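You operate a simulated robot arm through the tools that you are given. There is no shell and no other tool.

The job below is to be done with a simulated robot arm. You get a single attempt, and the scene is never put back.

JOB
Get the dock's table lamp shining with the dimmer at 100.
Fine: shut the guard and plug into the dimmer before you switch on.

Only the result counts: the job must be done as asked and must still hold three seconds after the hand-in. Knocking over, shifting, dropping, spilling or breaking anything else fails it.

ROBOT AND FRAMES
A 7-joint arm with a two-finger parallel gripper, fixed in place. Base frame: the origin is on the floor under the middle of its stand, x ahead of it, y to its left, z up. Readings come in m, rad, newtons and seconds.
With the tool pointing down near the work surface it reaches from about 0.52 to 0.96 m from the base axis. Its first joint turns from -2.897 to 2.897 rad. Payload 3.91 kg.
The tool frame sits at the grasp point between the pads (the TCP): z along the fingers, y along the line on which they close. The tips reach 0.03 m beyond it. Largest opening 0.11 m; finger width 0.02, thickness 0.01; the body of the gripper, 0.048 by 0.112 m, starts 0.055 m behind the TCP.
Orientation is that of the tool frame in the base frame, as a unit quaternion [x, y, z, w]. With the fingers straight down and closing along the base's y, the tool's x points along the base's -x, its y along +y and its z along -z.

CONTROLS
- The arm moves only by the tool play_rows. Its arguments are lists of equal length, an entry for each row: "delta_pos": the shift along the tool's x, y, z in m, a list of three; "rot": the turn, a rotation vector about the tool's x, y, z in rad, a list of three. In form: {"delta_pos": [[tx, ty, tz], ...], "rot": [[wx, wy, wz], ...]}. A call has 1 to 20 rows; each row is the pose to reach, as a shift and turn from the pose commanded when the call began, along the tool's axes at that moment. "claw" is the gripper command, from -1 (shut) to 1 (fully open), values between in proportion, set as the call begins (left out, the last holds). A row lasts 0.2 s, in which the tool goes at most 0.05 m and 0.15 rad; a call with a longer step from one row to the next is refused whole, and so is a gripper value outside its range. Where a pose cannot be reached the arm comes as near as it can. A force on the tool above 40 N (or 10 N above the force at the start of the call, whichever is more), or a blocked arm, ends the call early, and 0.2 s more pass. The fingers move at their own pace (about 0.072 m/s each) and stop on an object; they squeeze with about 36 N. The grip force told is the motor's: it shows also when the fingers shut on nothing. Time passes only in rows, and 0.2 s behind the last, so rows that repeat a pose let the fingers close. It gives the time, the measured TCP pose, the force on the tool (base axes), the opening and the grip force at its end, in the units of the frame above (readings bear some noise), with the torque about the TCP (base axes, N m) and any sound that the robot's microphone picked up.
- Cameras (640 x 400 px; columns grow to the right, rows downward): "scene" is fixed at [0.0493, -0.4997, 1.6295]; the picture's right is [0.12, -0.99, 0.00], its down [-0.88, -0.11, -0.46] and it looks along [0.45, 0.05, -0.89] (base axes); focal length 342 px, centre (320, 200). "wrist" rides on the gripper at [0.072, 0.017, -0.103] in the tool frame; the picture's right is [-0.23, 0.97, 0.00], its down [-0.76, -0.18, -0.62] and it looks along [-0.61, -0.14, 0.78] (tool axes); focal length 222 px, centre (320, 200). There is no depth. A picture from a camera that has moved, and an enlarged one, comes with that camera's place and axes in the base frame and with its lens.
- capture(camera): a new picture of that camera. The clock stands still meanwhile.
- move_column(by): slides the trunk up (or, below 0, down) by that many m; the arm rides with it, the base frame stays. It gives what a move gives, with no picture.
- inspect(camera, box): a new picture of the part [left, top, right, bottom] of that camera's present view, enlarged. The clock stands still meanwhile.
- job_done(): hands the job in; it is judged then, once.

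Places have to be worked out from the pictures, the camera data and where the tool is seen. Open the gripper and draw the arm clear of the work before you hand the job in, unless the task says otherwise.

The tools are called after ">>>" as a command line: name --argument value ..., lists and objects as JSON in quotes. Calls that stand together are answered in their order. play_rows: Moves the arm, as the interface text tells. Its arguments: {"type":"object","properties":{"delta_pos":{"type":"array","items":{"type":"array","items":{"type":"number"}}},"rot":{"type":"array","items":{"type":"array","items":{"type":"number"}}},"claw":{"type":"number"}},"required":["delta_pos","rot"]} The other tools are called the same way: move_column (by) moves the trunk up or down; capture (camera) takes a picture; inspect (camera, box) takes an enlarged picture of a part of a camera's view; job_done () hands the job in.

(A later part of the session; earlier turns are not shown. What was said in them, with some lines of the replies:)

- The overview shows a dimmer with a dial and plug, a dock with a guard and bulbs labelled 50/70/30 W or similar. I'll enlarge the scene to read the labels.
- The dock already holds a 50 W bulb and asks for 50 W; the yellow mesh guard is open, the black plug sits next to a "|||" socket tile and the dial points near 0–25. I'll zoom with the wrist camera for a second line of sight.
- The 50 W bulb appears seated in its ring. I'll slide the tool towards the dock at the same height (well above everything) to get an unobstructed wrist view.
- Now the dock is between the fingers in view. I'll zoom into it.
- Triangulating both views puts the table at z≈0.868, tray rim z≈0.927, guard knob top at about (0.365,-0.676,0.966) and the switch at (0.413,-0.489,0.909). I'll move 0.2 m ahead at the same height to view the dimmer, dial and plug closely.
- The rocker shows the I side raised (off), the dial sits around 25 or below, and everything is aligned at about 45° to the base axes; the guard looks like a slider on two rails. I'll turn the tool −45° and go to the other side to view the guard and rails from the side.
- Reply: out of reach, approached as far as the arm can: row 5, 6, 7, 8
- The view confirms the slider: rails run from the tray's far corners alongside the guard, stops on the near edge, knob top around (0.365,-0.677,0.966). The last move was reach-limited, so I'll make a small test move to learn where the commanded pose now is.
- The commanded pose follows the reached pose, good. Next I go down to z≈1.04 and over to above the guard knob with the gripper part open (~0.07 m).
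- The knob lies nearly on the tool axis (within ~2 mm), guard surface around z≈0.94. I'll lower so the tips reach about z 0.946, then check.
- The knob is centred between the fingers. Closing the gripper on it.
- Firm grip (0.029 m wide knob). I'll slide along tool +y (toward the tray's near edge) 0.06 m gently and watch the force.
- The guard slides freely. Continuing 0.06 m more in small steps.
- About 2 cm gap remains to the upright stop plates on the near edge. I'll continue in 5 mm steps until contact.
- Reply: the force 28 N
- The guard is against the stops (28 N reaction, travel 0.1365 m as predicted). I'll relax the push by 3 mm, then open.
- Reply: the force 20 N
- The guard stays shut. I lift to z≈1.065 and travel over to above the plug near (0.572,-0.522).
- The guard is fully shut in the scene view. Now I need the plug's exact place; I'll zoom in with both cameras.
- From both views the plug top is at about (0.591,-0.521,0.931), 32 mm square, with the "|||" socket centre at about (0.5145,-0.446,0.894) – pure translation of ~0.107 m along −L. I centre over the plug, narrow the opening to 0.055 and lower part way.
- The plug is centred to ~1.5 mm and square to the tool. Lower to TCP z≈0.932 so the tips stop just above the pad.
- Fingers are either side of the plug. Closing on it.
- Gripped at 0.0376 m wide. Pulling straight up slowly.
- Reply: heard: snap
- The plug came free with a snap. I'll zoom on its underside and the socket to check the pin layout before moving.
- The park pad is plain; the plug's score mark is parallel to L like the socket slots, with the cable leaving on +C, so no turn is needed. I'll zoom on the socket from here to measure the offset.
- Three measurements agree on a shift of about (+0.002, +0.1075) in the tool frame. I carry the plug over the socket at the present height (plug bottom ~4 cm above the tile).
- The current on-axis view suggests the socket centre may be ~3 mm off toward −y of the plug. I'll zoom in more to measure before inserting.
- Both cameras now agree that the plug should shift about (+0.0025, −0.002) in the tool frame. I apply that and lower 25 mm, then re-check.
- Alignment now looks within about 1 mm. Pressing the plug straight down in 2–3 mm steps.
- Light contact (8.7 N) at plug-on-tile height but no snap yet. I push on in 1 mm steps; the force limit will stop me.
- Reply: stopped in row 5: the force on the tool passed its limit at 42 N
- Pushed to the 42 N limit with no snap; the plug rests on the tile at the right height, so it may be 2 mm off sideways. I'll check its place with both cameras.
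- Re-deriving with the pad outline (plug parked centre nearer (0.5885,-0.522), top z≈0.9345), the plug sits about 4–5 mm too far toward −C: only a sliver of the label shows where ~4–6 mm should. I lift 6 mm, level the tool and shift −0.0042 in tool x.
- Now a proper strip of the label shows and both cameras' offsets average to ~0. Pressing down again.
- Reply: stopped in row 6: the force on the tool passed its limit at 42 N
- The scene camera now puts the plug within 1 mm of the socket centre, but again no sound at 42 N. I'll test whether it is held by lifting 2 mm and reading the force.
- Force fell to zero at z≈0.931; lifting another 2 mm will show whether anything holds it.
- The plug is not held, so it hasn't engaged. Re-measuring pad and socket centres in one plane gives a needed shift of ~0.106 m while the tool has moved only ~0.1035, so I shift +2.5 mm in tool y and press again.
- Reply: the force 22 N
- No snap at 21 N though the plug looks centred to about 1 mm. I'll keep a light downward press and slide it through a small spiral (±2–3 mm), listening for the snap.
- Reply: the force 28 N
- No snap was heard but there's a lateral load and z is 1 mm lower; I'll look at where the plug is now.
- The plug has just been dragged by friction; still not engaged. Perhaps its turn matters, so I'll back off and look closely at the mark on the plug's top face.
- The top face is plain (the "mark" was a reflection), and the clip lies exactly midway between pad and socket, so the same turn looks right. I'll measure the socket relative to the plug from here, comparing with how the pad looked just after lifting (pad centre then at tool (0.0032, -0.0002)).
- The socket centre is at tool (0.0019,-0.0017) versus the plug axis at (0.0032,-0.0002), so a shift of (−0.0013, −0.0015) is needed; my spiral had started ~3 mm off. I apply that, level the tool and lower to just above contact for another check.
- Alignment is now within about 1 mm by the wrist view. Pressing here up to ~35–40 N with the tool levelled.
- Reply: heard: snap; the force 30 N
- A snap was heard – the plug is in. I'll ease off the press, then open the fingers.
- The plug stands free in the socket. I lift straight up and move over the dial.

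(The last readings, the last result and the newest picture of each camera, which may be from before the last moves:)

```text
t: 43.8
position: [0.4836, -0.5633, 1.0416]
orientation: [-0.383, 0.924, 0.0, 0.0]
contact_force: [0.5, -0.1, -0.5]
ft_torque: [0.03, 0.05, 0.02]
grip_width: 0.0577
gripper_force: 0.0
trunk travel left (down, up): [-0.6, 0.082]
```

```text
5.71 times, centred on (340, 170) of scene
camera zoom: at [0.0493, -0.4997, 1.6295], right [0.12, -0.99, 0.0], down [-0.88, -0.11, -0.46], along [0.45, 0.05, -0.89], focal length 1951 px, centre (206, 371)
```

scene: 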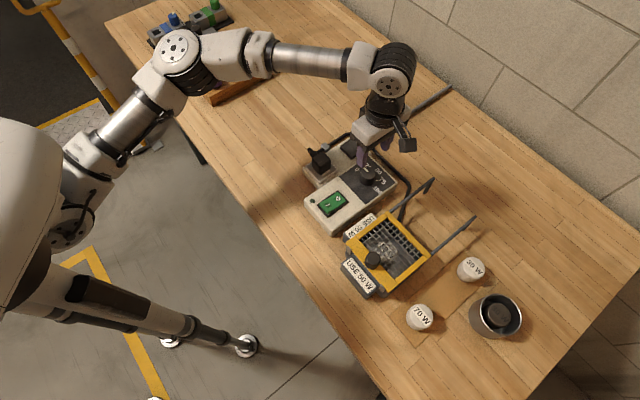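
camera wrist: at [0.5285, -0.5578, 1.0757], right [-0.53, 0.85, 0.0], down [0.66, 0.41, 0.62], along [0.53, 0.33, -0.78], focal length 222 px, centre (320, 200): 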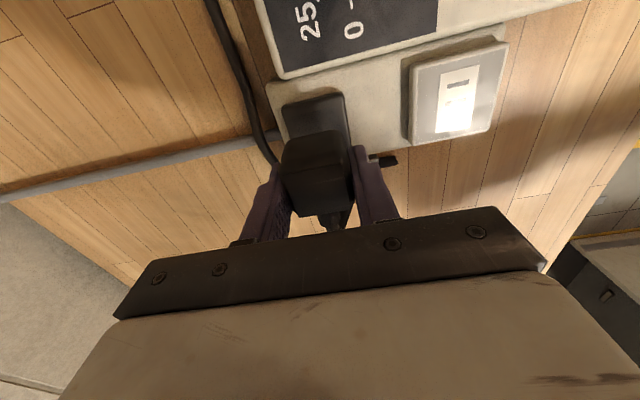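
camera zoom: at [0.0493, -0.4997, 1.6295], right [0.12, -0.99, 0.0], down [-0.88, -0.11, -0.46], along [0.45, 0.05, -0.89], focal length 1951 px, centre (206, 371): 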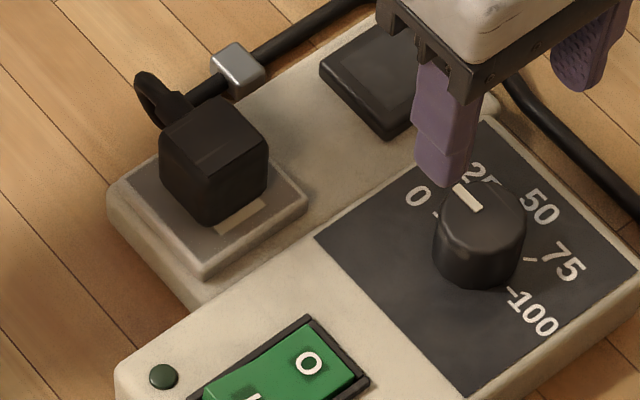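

The wrist view shows ticks spaced 45° per 25, with the pointer exactly at 0 and 100 diametrically opposite, so the dial needs +180° about tool z. Knob top is about (0.494,-0.5635,0.929); I centre over it and lower part-way.

>>> play_rows --delta_pos '[[-0.0059, -0.0066, 0.01], [-0.0059, -0.0066, 0.035], [-0.0059, -0.0066, 0.056], [-0.0059, -0.0066, 0.056]]' --rot '[[0, 0, 0], [0, 0, 0], [0, 0, 0], [0, 0, 0]]' --claw 0.15

>>> inspect --camera "wrist" --box '[240, 90, 400, 210]'

>>> inspect --camera "scene" --box '[340, 145, 400, 195]'

```text
t: 44.8
position: [0.4933, -0.5626, 0.9857]
orientation: [-0.383, 0.924, 0.0, -0.002]
contact_force: [-0.3, 0.1, 0.5]
ft_torque: [0.01, 0.0, 0.01]
grip_width: 0.0634
gripper_force: 0.0
trunk travel left (down, up): [-0.6, 0.082]
```

```text
3.33 times, centred on (320, 150) of wrist
camera zoom: at [0.4305, -0.6025, 1.089], right [-0.53, 0.85, 0.0], down [0.66, 0.41, 0.62], along [0.53, 0.33, -0.78], focal length 740 px, centre (320, 367)
```

zoom: 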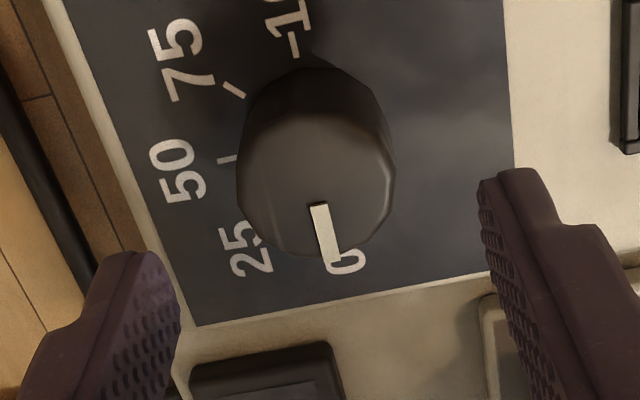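

```text
8.00 times, centred on (370, 170) of scene
camera zoom: at [0.0493, -0.4997, 1.6295], right [0.12, -0.99, 0.0], down [-0.88, -0.11, -0.46], along [0.45, 0.05, -0.89], focal length 2732 px, centre (-80, 440)
```

zoom: 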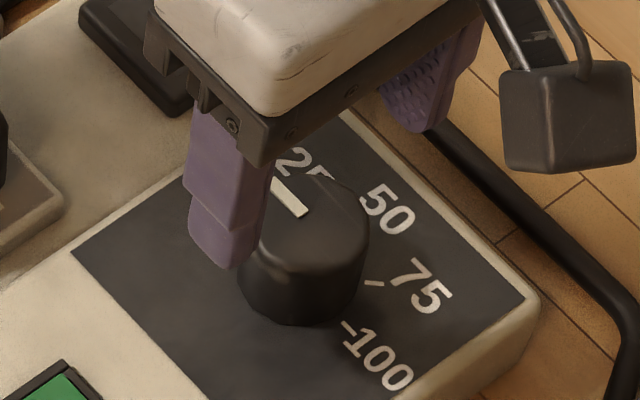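

The knob is centred on the tool axis to under 1 mm and the pointer is exactly at 0. Lowering to grip height (tips ~6–8 mm above the panel).

>>> play_rows --delta_pos '[[0, 0, 0.02], [0, 0, 0.034], [0, 0, 0.042], [0, 0, 0.047], [0, 0, 0.047]]' --rot '[[0, 0, 0], [0, 0, 0], [0, 0, 0], [0, 0, 0], [0, 0, 0]]'

>>> inspect --camera "scene" --box '[340, 145, 400, 195]'

>>> capture --camera "wrist"

```text
t: 46.0
position: [0.4934, -0.5629, 0.9377]
orientation: [-0.383, 0.924, 0.0, 0.0]
contact_force: [-0.6, -0.4, -0.3]
ft_torque: [0.01, 0.02, 0.0]
grip_width: 0.0632
gripper_force: 0.1
trunk travel left (down, up): [-0.6, 0.082]
```

```text
8.00 times, centred on (370, 170) of scene
camera zoom: at [0.0493, -0.4997, 1.6295], right [0.12, -0.99, 0.0], down [-0.88, -0.11, -0.46], along [0.45, 0.05, -0.89], focal length 2732 px, centre (-80, 440)
```

zoom: 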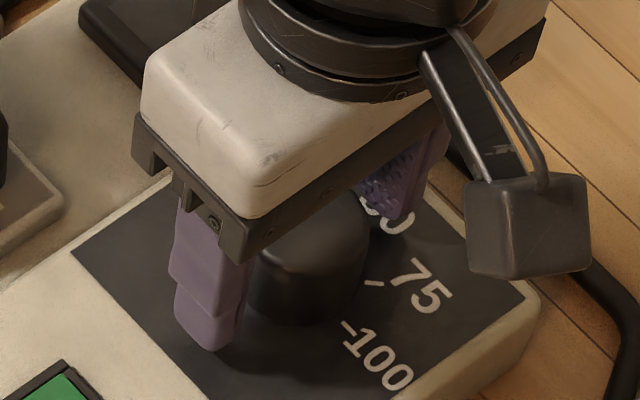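

```text
taken
camera wrist: at [0.43, -0.6025, 1.0418], right [-0.53, 0.85, 0.0], down [0.66, 0.41, 0.62], along [0.53, 0.33, -0.78], focal length 222 px, centre (320, 200)
```

wrist: 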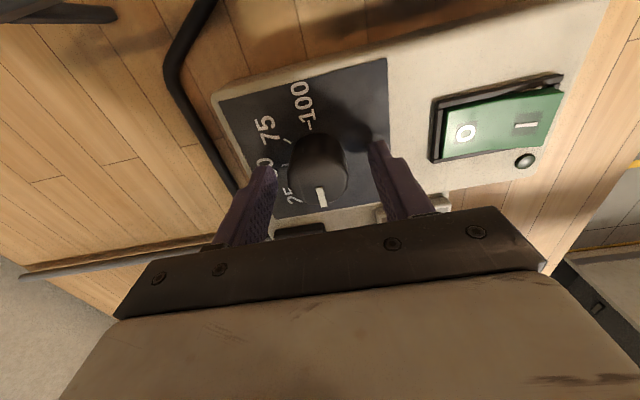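

Fingers flank the knob without contact. Closing.

>>> play_rows --delta_pos '[[0, 0, 0], [0, 0, 0], [0, 0, 0], [0, 0, 0]]' --rot '[[0, 0, 0], [0, 0, 0], [0, 0, 0], [0, 0, 0]]' --claw -1

```text
t: 47.0
position: [0.4939, -0.5626, 0.939]
orientation: [-0.383, 0.924, 0.0, -0.001]
contact_force: [8.5, -11.6, 2.5]
ft_torque: [-0.14, 0.26, -0.03]
grip_width: 0.0377
gripper_force: 44.7
trunk travel left (down, up): [-0.6, 0.082]
```

Gripped with a 14 N side load along −y of the tool; I ease 1.5 mm that way and rotate +0.5 rad as a first step.

>>> play_rows --delta_pos '[[0, -0.0015, 0], [0, -0.0015, 0], [0, -0.0015, 0], [0, -0.0015, 0], [0, -0.0015, 0], [0, -0.0015, 0]]' --rot '[[0, 0, 0], [0, 0, 0.1], [0, 0, 0.2], [0, 0, 0.3], [0, 0, 0.4], [0, 0, 0.5]]'

>>> capture --camera "wrist"

>>> inspect --camera "scene" --box '[340, 145, 400, 195]'

```text
t: 48.4
position: [0.494, -0.5649, 0.9384]
orientation: [-0.141, 0.99, 0.0, 0.0]
contact_force: [1.4, 4.2, 0.0]
ft_torque: [-0.23, -0.28, -0.03]
grip_width: 0.0376
gripper_force: 44.7
trunk travel left (down, up): [-0.6, 0.082]
```

```text
taken
camera wrist: at [0.4197, -0.5682, 1.0418], right [-0.06, 1.0, 0.0], down [0.78, 0.04, 0.62], along [0.62, 0.03, -0.78], focal length 222 px, centre (320, 200)
```

wrist: 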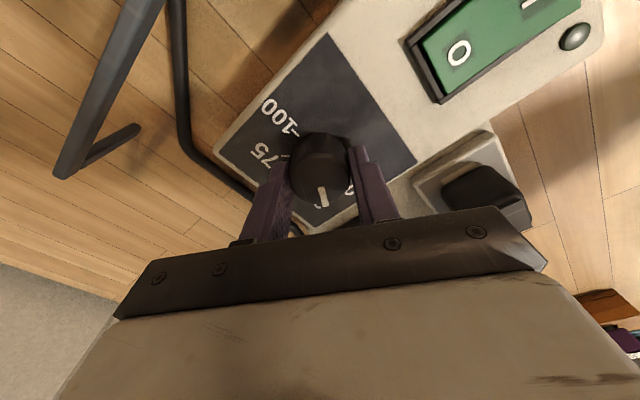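

```text
8.00 times, centred on (370, 170) of scene
camera zoom: at [0.0493, -0.4997, 1.6295], right [0.12, -0.99, 0.0], down [-0.88, -0.11, -0.46], along [0.45, 0.05, -0.89], focal length 2732 px, centre (-80, 440)
```

zoom: 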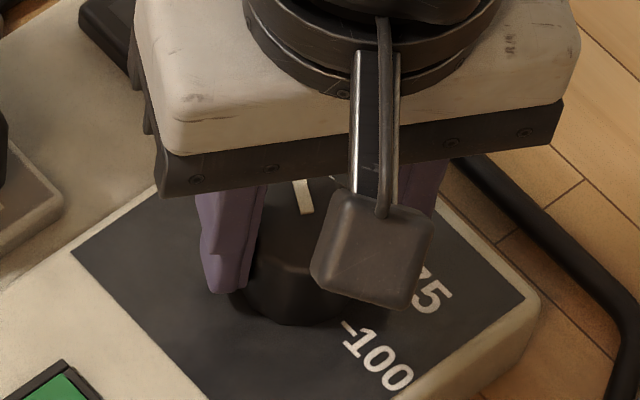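

The knob turns with the gripper and the loads are small. Continuing +1.07 rad (to a total of 90°).

>>> play_rows --delta_pos '[[0, 0, 0], [0, 0, 0], [0, 0, 0], [0, 0, 0], [0, 0, 0], [0, 0, 0], [0, 0, 0], [0, 0, 0], [0, 0, 0], [0, 0, 0]]' --rot '[[0, 0, 0.107], [0, 0, 0.214], [0, 0, 0.321], [0, 0, 0.428], [0, 0, 0.535], [0, 0, 0.642], [0, 0, 0.749], [0, 0, 0.856], [0, 0, 0.963], [0, 0, 1.068]]'

>>> capture --camera "wrist"

>>> capture --camera "scene"

```text
t: 50.6
position: [0.4922, -0.5647, 0.9382]
orientation: [0.381, 0.924, -0.001, 0.0]
contact_force: [0.3, -0.9, 0.7]
ft_torque: [0.81, 0.22, -0.02]
grip_width: 0.0376
gripper_force: 44.6
trunk travel left (down, up): [-0.6, 0.082]
```

```text
taken
camera wrist: at [0.4546, -0.5013, 1.0418], right [0.85, 0.53, 0.0], down [0.41, -0.66, 0.62], along [0.33, -0.53, -0.78], focal length 222 px, centre (320, 200)
```

wrist: 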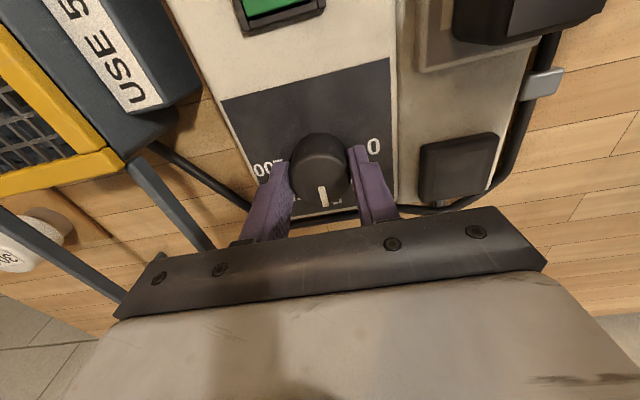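

```text
taken
```

scene: 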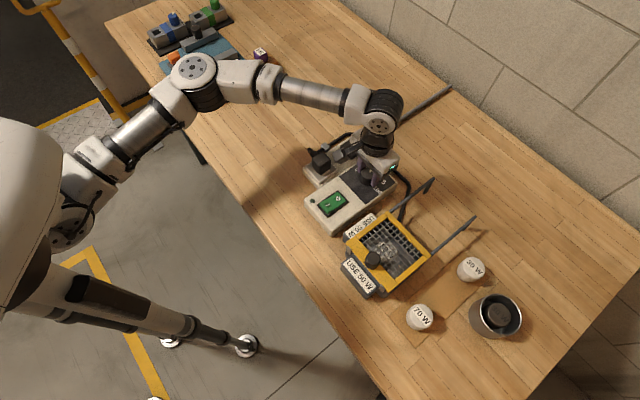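

The dial is at 50 now. I'll release, swing back −90° with open fingers and regrip for the second half rather than risk a joint limit.

>>> play_rows --delta_pos '[[0, 0, 0], [0, 0, 0], [0, 0, 0]]' --rot '[[0, 0, 0], [0, 0, 0], [0, 0, 0]]' --claw 0.15

>>> play_rows --delta_pos '[[0, 0, 0], [0, 0, 0], [0, 0, 0], [0, 0, 0], [0, 0, 0], [0, 0, 0], [0, 0, 0], [0, 0, 0], [0, 0, 0], [0, 0, 0], [0, 0, 0], [0, 0, 0], [0, 0, 0], [0, 0, 0]]' --rot '[[0, 0, -0.12], [0, 0, -0.24], [0, 0, -0.36], [0, 0, -0.48], [0, 0, -0.6], [0, 0, -0.72], [0, 0, -0.84], [0, 0, -0.96], [0, 0, -1.08], [0, 0, -1.2], [0, 0, -1.32], [0, 0, -1.44], [0, 0, -1.571], [0, 0, -1.571]]'

>>> inspect --camera "wrist" --box '[240, 90, 400, 220]'

```text
t: 51.4
position: [0.4923, -0.5641, 0.9383]
orientation: [0.381, 0.925, 0.0, 0.0]
contact_force: [0.2, -0.1, -0.4]
ft_torque: [0.0, 0.03, 0.02]
grip_width: 0.0636
gripper_force: 0.1
trunk travel left (down, up): [-0.6, 0.082]
```

```text
t: 54.4
position: [0.4937, -0.5644, 0.938]
orientation: [-0.386, 0.922, 0.0, 0.0]
contact_force: [-0.3, -0.7, -1.7]
ft_torque: [0.01, 0.03, 0.01]
grip_width: 0.0631
gripper_force: 0.2
trunk travel left (down, up): [-0.6, 0.082]
```

```text
3.08 times, centred on (320, 155) of wrist
camera zoom: at [0.4311, -0.6045, 1.042], right [-0.53, 0.85, 0.0], down [0.66, 0.42, 0.62], along [0.53, 0.33, -0.78], focal length 684 px, centre (320, 338)
```

zoom: 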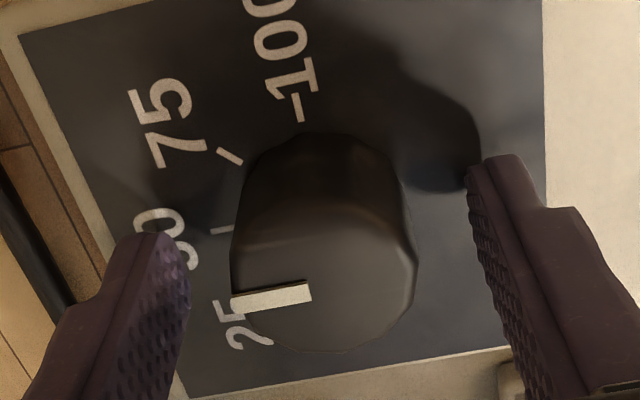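

The pointer is at 50 as expected. I shift 2 mm to centre on the knob and close again.

>>> play_rows --delta_pos '[[-0.002, 0.0003, 0], [-0.002, 0.0003, 0]]' --rot '[[0, 0, 0], [0, 0, 0]]'

>>> play_rows --delta_pos '[[0, 0, 0], [0, 0, 0], [0, 0, 0], [0, 0, 0]]' --rot '[[0, 0, 0], [0, 0, 0], [0, 0, 0], [0, 0, 0]]' --claw -1

```text
t: 55.0
position: [0.4948, -0.5632, 0.9388]
orientation: [-0.386, 0.923, -0.001, 0.0]
contact_force: [-0.6, 0.4, 0.1]
ft_torque: [0.01, 0.04, 0.01]
grip_width: 0.0633
gripper_force: 0.0
trunk travel left (down, up): [-0.6, 0.082]
```

```text
t: 56.0
position: [0.4952, -0.5637, 0.9383]
orientation: [-0.384, 0.923, 0.0, 0.0]
contact_force: [-3.3, 4.6, -2.5]
ft_torque: [-0.36, -0.35, 0.0]
grip_width: 0.0376
gripper_force: 44.6
trunk travel left (down, up): [-0.6, 0.082]
```

Firm grip with small side load. Rotating +90° in steps.

>>> play_rows --delta_pos '[[0, 0, 0], [0, 0, 0], [0, 0, 0], [0, 0, 0], [0, 0, 0], [0, 0, 0], [0, 0, 0], [0, 0, 0], [0, 0, 0], [0, 0, 0], [0, 0, 0], [0, 0, 0], [0, 0, 0], [0, 0, 0], [0, 0, 0]]' --rot '[[0, 0, 0.11], [0, 0, 0.22], [0, 0, 0.33], [0, 0, 0.44], [0, 0, 0.55], [0, 0, 0.66], [0, 0, 0.77], [0, 0, 0.88], [0, 0, 0.99], [0, 0, 1.1], [0, 0, 1.21], [0, 0, 1.32], [0, 0, 1.43], [0, 0, 1.51], [0, 0, 1.56]]'

>>> capture --camera "wrist"

>>> inspect --camera "wrist" --box '[240, 110, 400, 230]'

```text
t: 59.2
position: [0.4959, -0.5657, 0.9382]
orientation: [0.376, 0.927, -0.002, 0.001]
contact_force: [7.9, -34.6, 13.0]
ft_torque: [-0.1, -0.24, 0.04]
grip_width: 0.0373
gripper_force: 45.3
trunk travel left (down, up): [-0.6, 0.082]
```

```text
taken
camera wrist: at [0.4547, -0.5021, 1.0416], right [0.84, 0.54, 0.0], down [0.42, -0.66, 0.63], along [0.34, -0.53, -0.78], focal length 222 px, centre (320, 200)
```

wrist: 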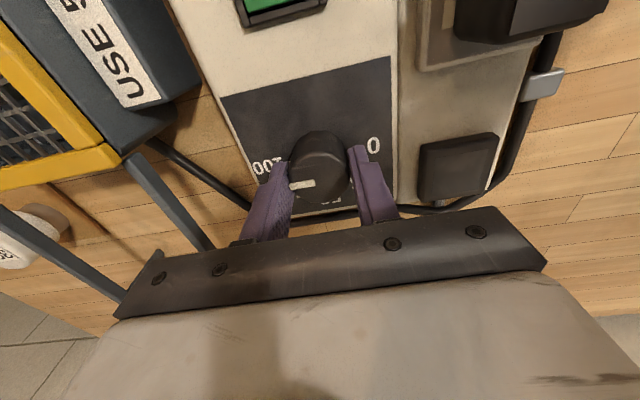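

```text
3.33 times, centred on (320, 170) of wrist
camera zoom: at [0.4547, -0.5021, 1.0416], right [0.84, 0.54, 0.0], down [0.42, -0.66, 0.63], along [0.34, -0.53, -0.78], focal length 740 px, centre (320, 300)
```

zoom: 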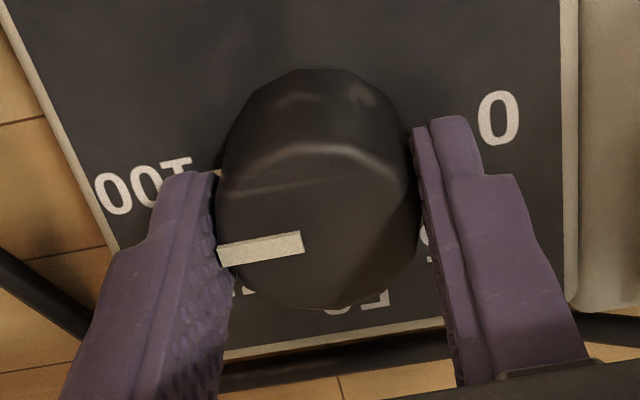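

The dial pointer is at 100 within ~1.5°, but there's a 35 N side load from eccentricity. I'll ease the tool ~2 mm along that force before releasing.

>>> play_rows --delta_pos '[[-0.001, -0.0005, 0.0], [-0.0019, -0.0009, 0.0], [-0.0019, -0.0009, 0.0]]' --rot '[[0, 0, 0], [0, 0, 0], [0, 0, 0]]'

>>> inspect --camera "wrist" --box '[240, 110, 400, 230]'

```text
t: 60.0
position: [0.4955, -0.5653, 0.9398]
orientation: [0.377, 0.926, 0.0, -0.001]
contact_force: [-1.9, -16.4, 9.3]
ft_torque: [-0.87, -0.82, 0.01]
grip_width: 0.0373
gripper_force: 44.9
trunk travel left (down, up): [-0.6, 0.082]
```

```text
3.33 times, centred on (320, 170) of wrist
camera zoom: at [0.4548, -0.5027, 1.0419], right [0.84, 0.54, 0.0], down [0.42, -0.66, 0.62], along [0.34, -0.52, -0.78], focal length 740 px, centre (320, 300)
```

zoom: 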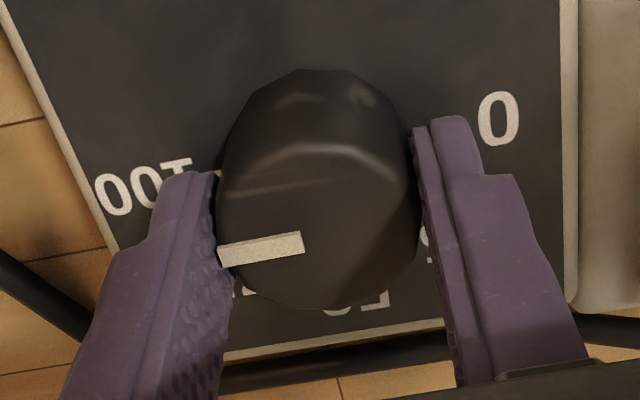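

Load halved; another ~1.8 mm relief and then open the gripper.

>>> play_rows --delta_pos '[[-0.0011, -0.0014, 0.0], [-0.0011, -0.0014, 0.0]]' --rot '[[0, 0, 0], [0, 0, 0]]'

>>> play_rows --delta_pos '[[0, 0, 0], [0, 0, 0], [0, 0, 0]]' --rot '[[0, 0, 0], [0, 0, 0], [0, 0, 0]]' --claw 0.15

>>> inspect --camera "wrist" --box '[240, 110, 400, 230]'

```text
t: 60.6
position: [0.494, -0.5654, 0.9377]
orientation: [0.375, 0.927, 0.001, -0.002]
contact_force: [-6.0, 4.6, 5.4]
ft_torque: [-0.47, 0.63, -0.02]
grip_width: 0.0377
gripper_force: 45.2
trunk travel left (down, up): [-0.6, 0.082]
```

```text
t: 61.4
position: [0.496, -0.5662, 0.9392]
orientation: [0.375, 0.927, 0.0, 0.001]
contact_force: [0.6, 0.2, -0.4]
ft_torque: [0.02, 0.02, 0.0]
grip_width: 0.0631
gripper_force: 0.2
trunk travel left (down, up): [-0.6, 0.082]
```

```text
3.33 times, centred on (320, 170) of wrist
camera zoom: at [0.4555, -0.504, 1.0419], right [0.84, 0.54, 0.0], down [0.42, -0.66, 0.62], along [0.34, -0.52, -0.78], focal length 740 px, centre (320, 300)
```

zoom: 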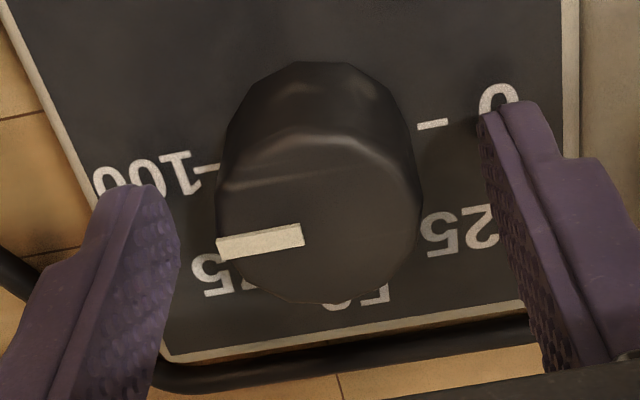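

Released. I lift clear to check the pointer against the 100 tick.

>>> play_rows --delta_pos '[[0, 0, -0.03], [0, 0, -0.07], [0, 0, -0.11], [0, 0, -0.11]]' --rot '[[0, 0, 0], [0, 0, 0], [0, 0, 0], [0, 0, 0]]'

>>> inspect --camera "wrist" --box '[260, 70, 380, 170]'

>>> capture --camera "wrist"

>>> inspect --camera "scene" --box '[340, 150, 400, 200]'

```text
t: 62.4
position: [0.4953, -0.568, 1.0488]
orientation: [0.375, 0.927, 0.0, -0.001]
contact_force: [-0.9, -0.2, 0.0]
ft_torque: [0.05, 0.02, 0.01]
grip_width: 0.0635
gripper_force: 0.1
trunk travel left (down, up): [-0.6, 0.082]
```

```text
4.00 times, centred on (320, 120) of wrist
camera zoom: at [0.455, -0.5044, 1.1521], right [0.84, 0.54, 0.0], down [0.42, -0.66, 0.62], along [0.34, -0.52, -0.78], focal length 888 px, centre (320, 520)
```

zoom: 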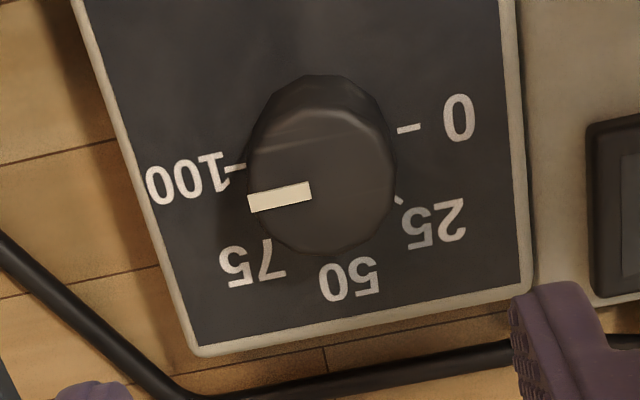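

```text
taken
camera wrist: at [0.455, -0.5044, 1.1521], right [0.84, 0.54, 0.0], down [0.42, -0.66, 0.62], along [0.34, -0.52, -0.78], focal length 222 px, centre (320, 200)
```

wrist: 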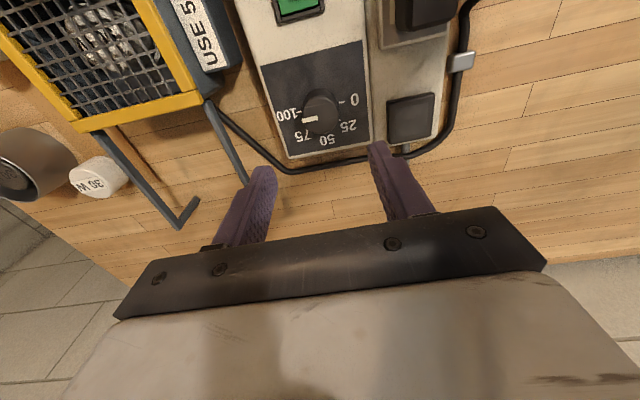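

```text
8.00 times, centred on (370, 175) of scene
camera zoom: at [0.0493, -0.4997, 1.6295], right [0.12, -0.99, 0.0], down [-0.88, -0.11, -0.46], along [0.45, 0.05, -0.89], focal length 2732 px, centre (-80, 400)
```

zoom: 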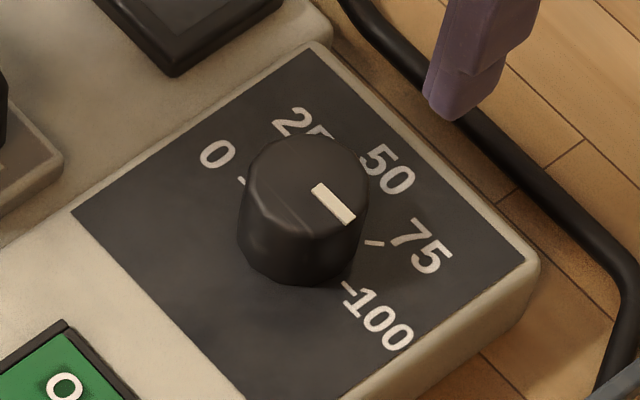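

The pointer is close to 100; I'll zoom in more to be sure to within a degree or two.

>>> inspect --camera "wrist" --box '[290, 80, 350, 135]'

>>> inspect --camera "scene" --box '[350, 160, 390, 190]'

```text
7.27 times, centred on (320, 108) of wrist
camera zoom: at [0.455, -0.5044, 1.1521], right [0.84, 0.54, 0.0], down [0.42, -0.66, 0.62], along [0.34, -0.52, -0.78], focal length 1615 px, centre (320, 873)
```

zoom: 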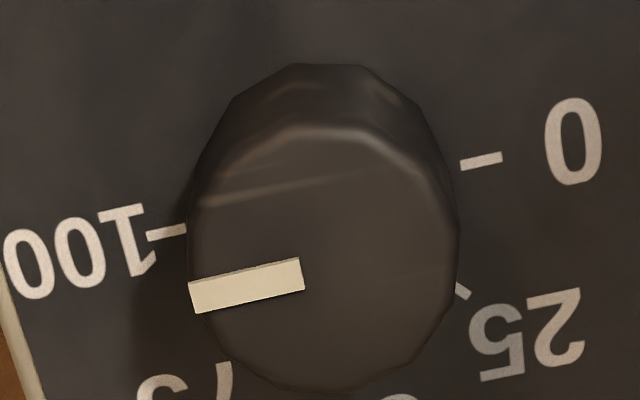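

```text
13.33 times, centred on (370, 175) of scene
camera zoom: at [0.0493, -0.4997, 1.6295], right [0.12, -0.99, 0.0], down [-0.88, -0.11, -0.46], along [0.45, 0.05, -0.89], focal length 4553 px, centre (-347, 533)
```

zoom: 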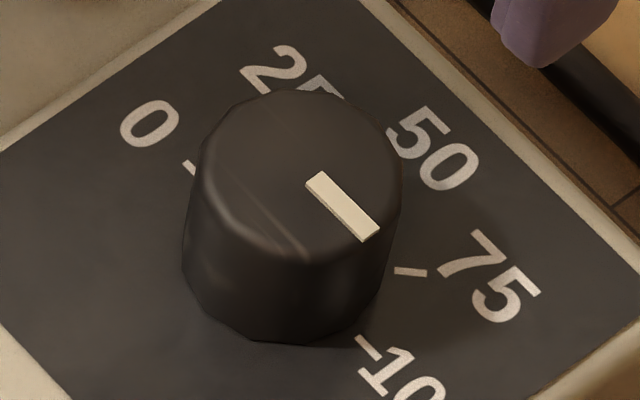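

The wrist measure puts the pointer within ~0.5–1° of the 100 tick, so the dial is set. Now I close the fingers and move above the I side of the rocker switch.

>>> play_rows --delta_pos '[[0.0341, 0.001, 0], [0.0682, 0.002, 0], [0.1022, 0.003, 0], [0.1363, 0.0038, 0], [0.1363, 0.0038, 0]]' --rot '[[0, 0, 0], [0, 0, 0], [0, 0, 0], [0, 0, 0], [0, 0, 0]]' --claw -1

>>> capture --camera "wrist"

>>> inspect --camera "wrist" --box '[240, 70, 400, 200]'

>>> inspect --camera "scene" --box '[305, 175, 365, 230]'

```text
t: 63.6
position: [0.401, -0.4692, 1.0488]
orientation: [0.376, 0.927, 0.0, 0.0]
contact_force: [0.9, 0.0, -0.6]
ft_torque: [0.01, 0.0, 0.02]
grip_width: 0.0
gripper_force: 35.2
trunk travel left (down, up): [-0.6, 0.082]
```

```text
taken
camera wrist: at [0.3608, -0.406, 1.1526], right [0.84, 0.54, 0.0], down [0.42, -0.66, 0.62], along [0.34, -0.52, -0.78], focal length 222 px, centre (320, 200)
```

wrist: 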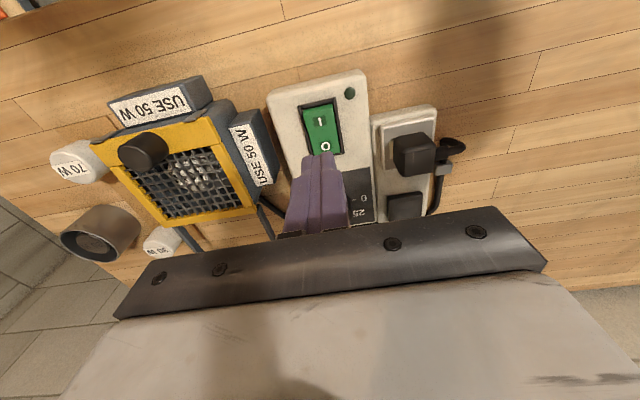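

```text
3.08 times, centred on (320, 135) of wrist
camera zoom: at [0.3608, -0.406, 1.1526], right [0.84, 0.54, 0.0], down [0.42, -0.66, 0.62], along [0.34, -0.52, -0.78], focal length 684 px, centre (320, 400)
```

zoom: 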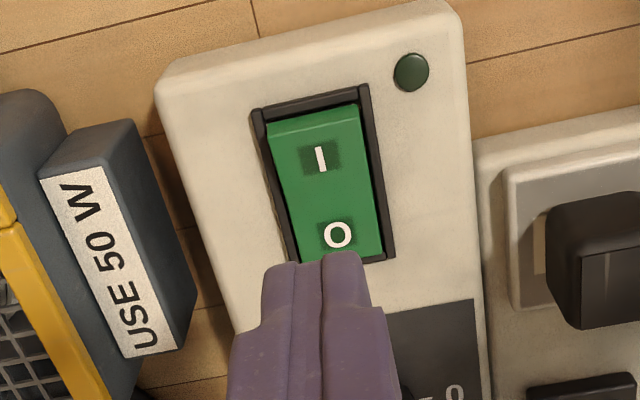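

```text
7.27 times, centred on (335, 202) of scene
camera zoom: at [0.0493, -0.4997, 1.6295], right [0.12, -0.99, 0.0], down [-0.88, -0.11, -0.46], along [0.45, 0.05, -0.89], focal length 2484 px, centre (211, 182)
```

zoom: 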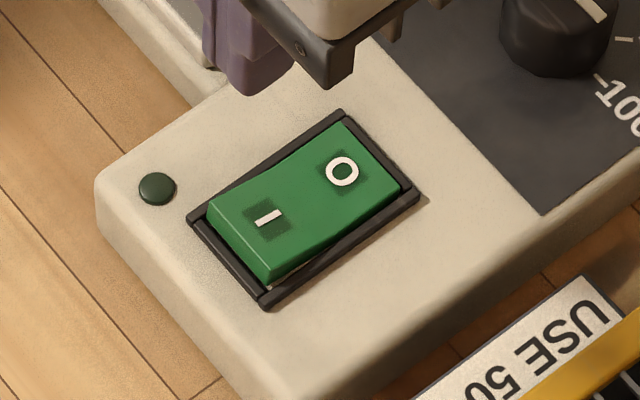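

The I mark is at tool (−0.0073,−0.0016), surface z≈0.916. I shift over it and descend to ~1 cm above contact.

>>> play_rows --delta_pos '[[-0.0078, -0.0016, 0.02], [-0.0078, -0.0016, 0.05], [-0.0078, -0.0016, 0.075], [-0.0078, -0.0016, 0.09], [-0.0078, -0.0016, 0.09]]' --rot '[[0, 0, 0], [0, 0, 0], [0, 0, 0], [0, 0, 0], [0, 0, 0]]'

>>> inspect --camera "wrist" --box '[260, 90, 380, 200]'

>>> inspect --camera "scene" --box '[305, 175, 365, 230]'

```text
t: 64.8
position: [0.4044, -0.4752, 0.9579]
orientation: [0.375, 0.927, 0.001, 0.0]
contact_force: [0.2, 0.2, 0.1]
ft_torque: [0.03, -0.01, 0.0]
grip_width: 0.0002
gripper_force: 35.8
trunk travel left (down, up): [-0.6, 0.082]
```

```text
3.64 times, centred on (320, 145) of wrist
camera zoom: at [0.365, -0.4136, 1.061], right [0.84, 0.54, 0.0], down [0.42, -0.66, 0.62], along [0.34, -0.52, -0.78], focal length 808 px, centre (320, 400)
```

zoom: 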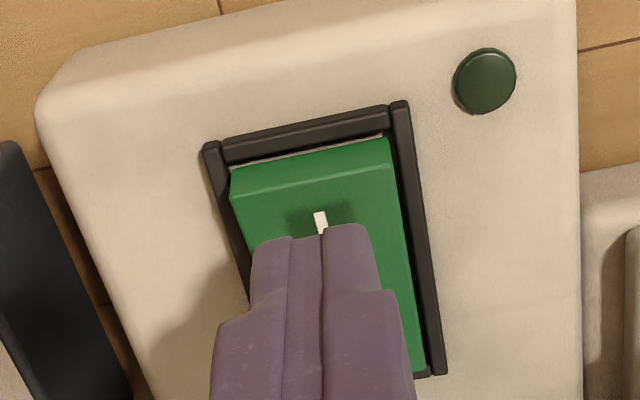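

```text
7.27 times, centred on (335, 202) of scene
camera zoom: at [0.0493, -0.4997, 1.6295], right [0.12, -0.99, 0.0], down [-0.88, -0.11, -0.46], along [0.45, 0.05, -0.89], focal length 2484 px, centre (211, 182)
```

zoom: 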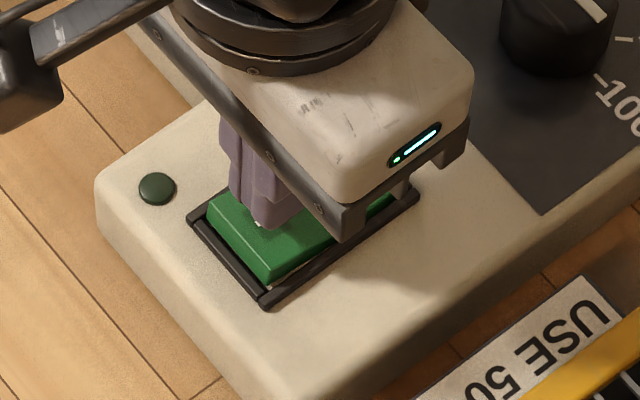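

The closed tips are over the I half of the rocker, inside the bezel. Pressing down slowly.

>>> play_rows --delta_pos '[[0.002, 0, 0.007], [0.002, 0, 0.01], [0.002, 0, 0.013], [0.002, 0, 0.015], [0.002, 0, 0.017], [0.002, 0, 0.019]]' --rot '[[0, 0, 0], [0, 0, 0], [0, 0, 0], [0, 0, 0], [0, 0, 0], [0, 0, 0]]'

>>> inspect --camera "scene" --box '[305, 175, 365, 230]'

```text
t: 66.2
position: [0.4028, -0.474, 0.9411]
orientation: [0.375, 0.927, -0.002, 0.002]
contact_force: [2.9, -0.1, 13.3]
ft_torque: [-0.05, -0.19, -0.09]
grip_width: 0.0001
gripper_force: 36.4
trunk travel left (down, up): [-0.6, 0.082]
```

```text
7.27 times, centred on (335, 202) of scene
camera zoom: at [0.0493, -0.4997, 1.6295], right [0.12, -0.99, 0.0], down [-0.88, -0.11, -0.46], along [0.45, 0.05, -0.89], focal length 2484 px, centre (211, 182)
```

zoom: 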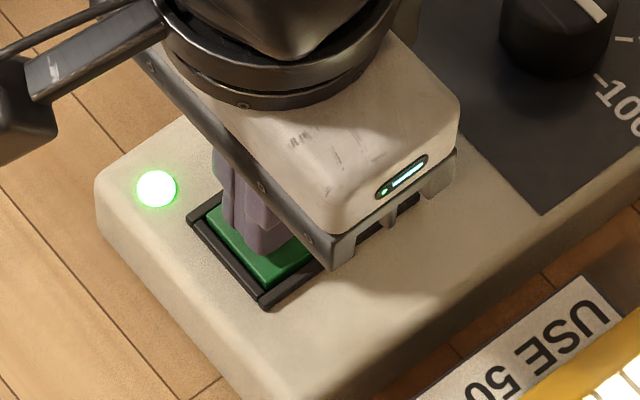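

The green indicator is lit and light shows through the guard. I lift off and look.

>>> play_rows --delta_pos '[[0, 0, -0.01], [0, 0, -0.04], [0, 0, -0.08], [0, 0, -0.12], [0, 0, -0.12]]' --rot '[[0, 0, 0], [0, 0, 0], [0, 0, 0], [0, 0, 0], [0, 0, 0]]'

>>> capture --camera "scene"

>>> capture --camera "wrist"

>>> inspect --camera "scene" --box '[300, 130, 460, 300]'

```text
t: 67.4
position: [0.403, -0.4736, 1.0606]
orientation: [0.377, 0.926, 0.0, 0.0]
contact_force: [0.1, 0.7, 0.1]
ft_torque: [0.01, -0.05, 0.02]
grip_width: 0.0001
gripper_force: 35.7
trunk travel left (down, up): [-0.6, 0.082]
```

```text
taken
```

scene: 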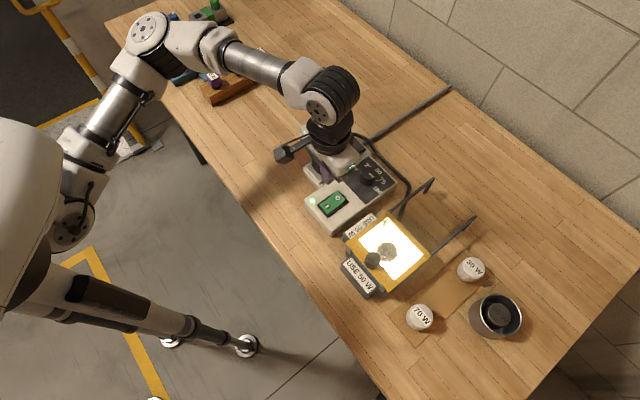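

```text
taken
camera wrist: at [0.3628, -0.411, 1.1638], right [0.84, 0.54, 0.0], down [0.42, -0.66, 0.62], along [0.34, -0.52, -0.78], focal length 222 px, centre (320, 200)
```

wrist: 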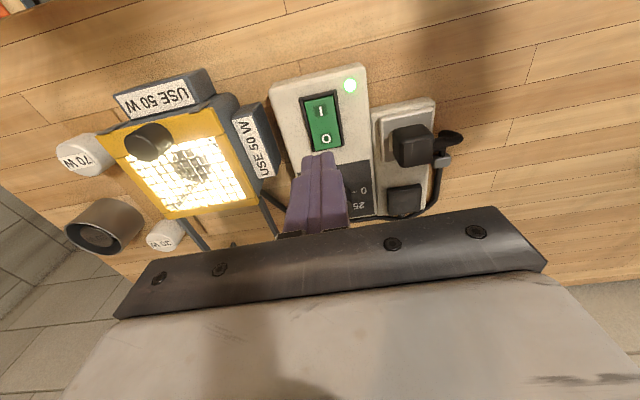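

```text
2.35 times, centred on (380, 215) of scene
camera zoom: at [0.0493, -0.4997, 1.6295], right [0.12, -0.99, 0.0], down [-0.88, -0.11, -0.46], along [0.45, 0.05, -0.89], focal length 804 px, centre (179, 165)
```

zoom: 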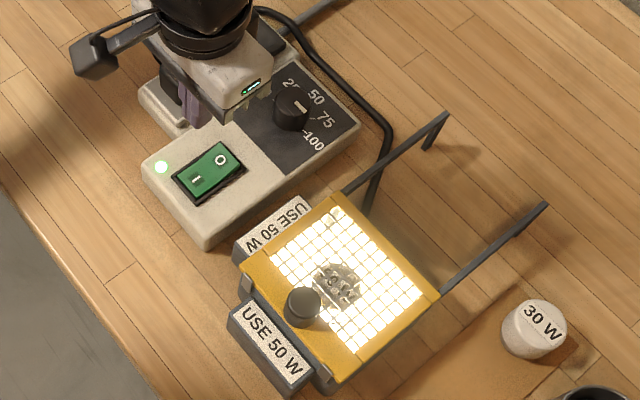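

The lamp shines, the indicator is green, the guard is shut and the plug is in. I'll draw the arm back a little and zoom in to double-check the dial pointer.

>>> play_rows --delta_pos '[[0.02, 0, -0.03], [0.05, 0.0, -0.06], [0.09, 0.0, -0.08], [0.13, 0.0, -0.09], [0.16, 0.0, -0.1]]' --rot '[[0, 0, 0], [0, 0, 0], [0, 0, 0], [0, 0, 0], [0, 0, 0]]' --claw 0.5

>>> inspect --camera "scene" --box '[354, 160, 390, 190]'

>>> inspect --camera "wrist" --box '[280, 120, 400, 200]'

>>> capture --camera "scene"

```text
t: 68.6
position: [0.2877, -0.3638, 1.1601]
orientation: [0.375, 0.927, 0.0, 0.0]
contact_force: [-0.6, 0.5, -1.1]
ft_torque: [-0.04, -0.04, -0.01]
grip_width: 0.0823
gripper_force: 0.1
trunk travel left (down, up): [-0.6, 0.082]
```

```text
13.33 times, centred on (372, 175) of scene
camera zoom: at [0.0493, -0.4997, 1.6295], right [0.12, -0.99, 0.0], down [-0.88, -0.11, -0.46], along [0.45, 0.05, -0.89], focal length 4553 px, centre (-373, 533)
```

zoom: 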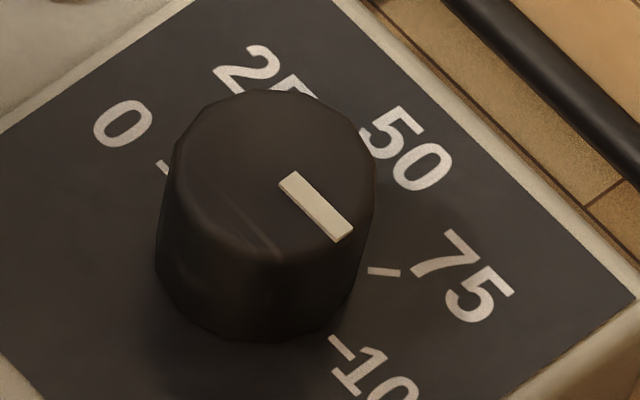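

```text
5.00 times, centred on (340, 160) of wrist
camera zoom: at [0.2486, -0.2998, 1.2638], right [0.84, 0.54, 0.0], down [0.42, -0.66, 0.62], along [0.34, -0.52, -0.78], focal length 1111 px, centre (220, 400)
```

zoom: 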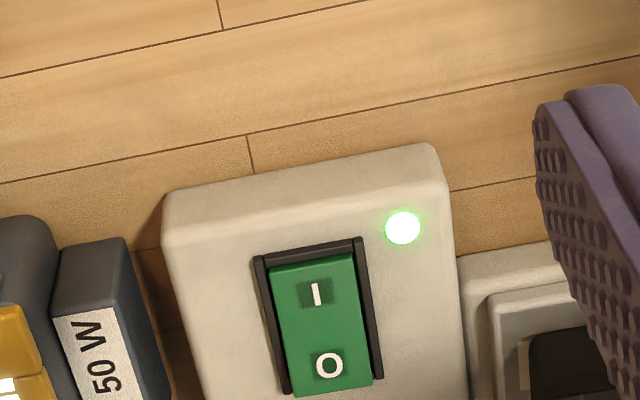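

```text
taken
```

scene: 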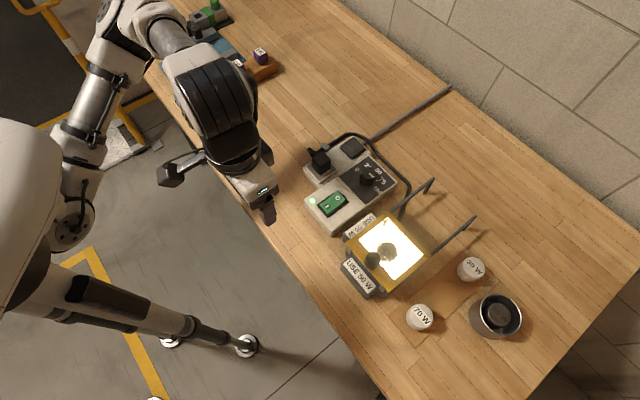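

The pointer edges measure 225°, matching the 0–100 line to within half a degree; the lamp shines, the green indicator is lit, the guard is shut, the plug is seated and everything else is unmoved. The arm is clear and the gripper open, so I hand in.

>>> job_done

```text
The job is handed in.
```

The dock's table lamp is shining with the dimmer at 100, and I've handed the job in. I haven't seen the judgement.

1. **Guard:** I slid it shut against its stops. It stayed closed when I let go.
2. **Plug:** I moved it from its parking pad to the dimmer's three-slot socket. Several misaligned tries came first; after I re-measured, it snapped in. It stayed seated after I released it.
3. **Dial:** I turned it from 0 to 100. In the final close-up the pointer was within about half a degree of the 100 mark.
4. **Switch:** I switched on last. The green indicator lit and the lamp came on.

The dock asks for a 50 W bulb and already had one, so I left the bulbs alone. The spare bulbs and the bin looked unmoved in the last picture. The arm blocked part of the view of the weights at the far end of the table, so I couldn't fully check those. I opened the gripper and drew the arm back before handing in.
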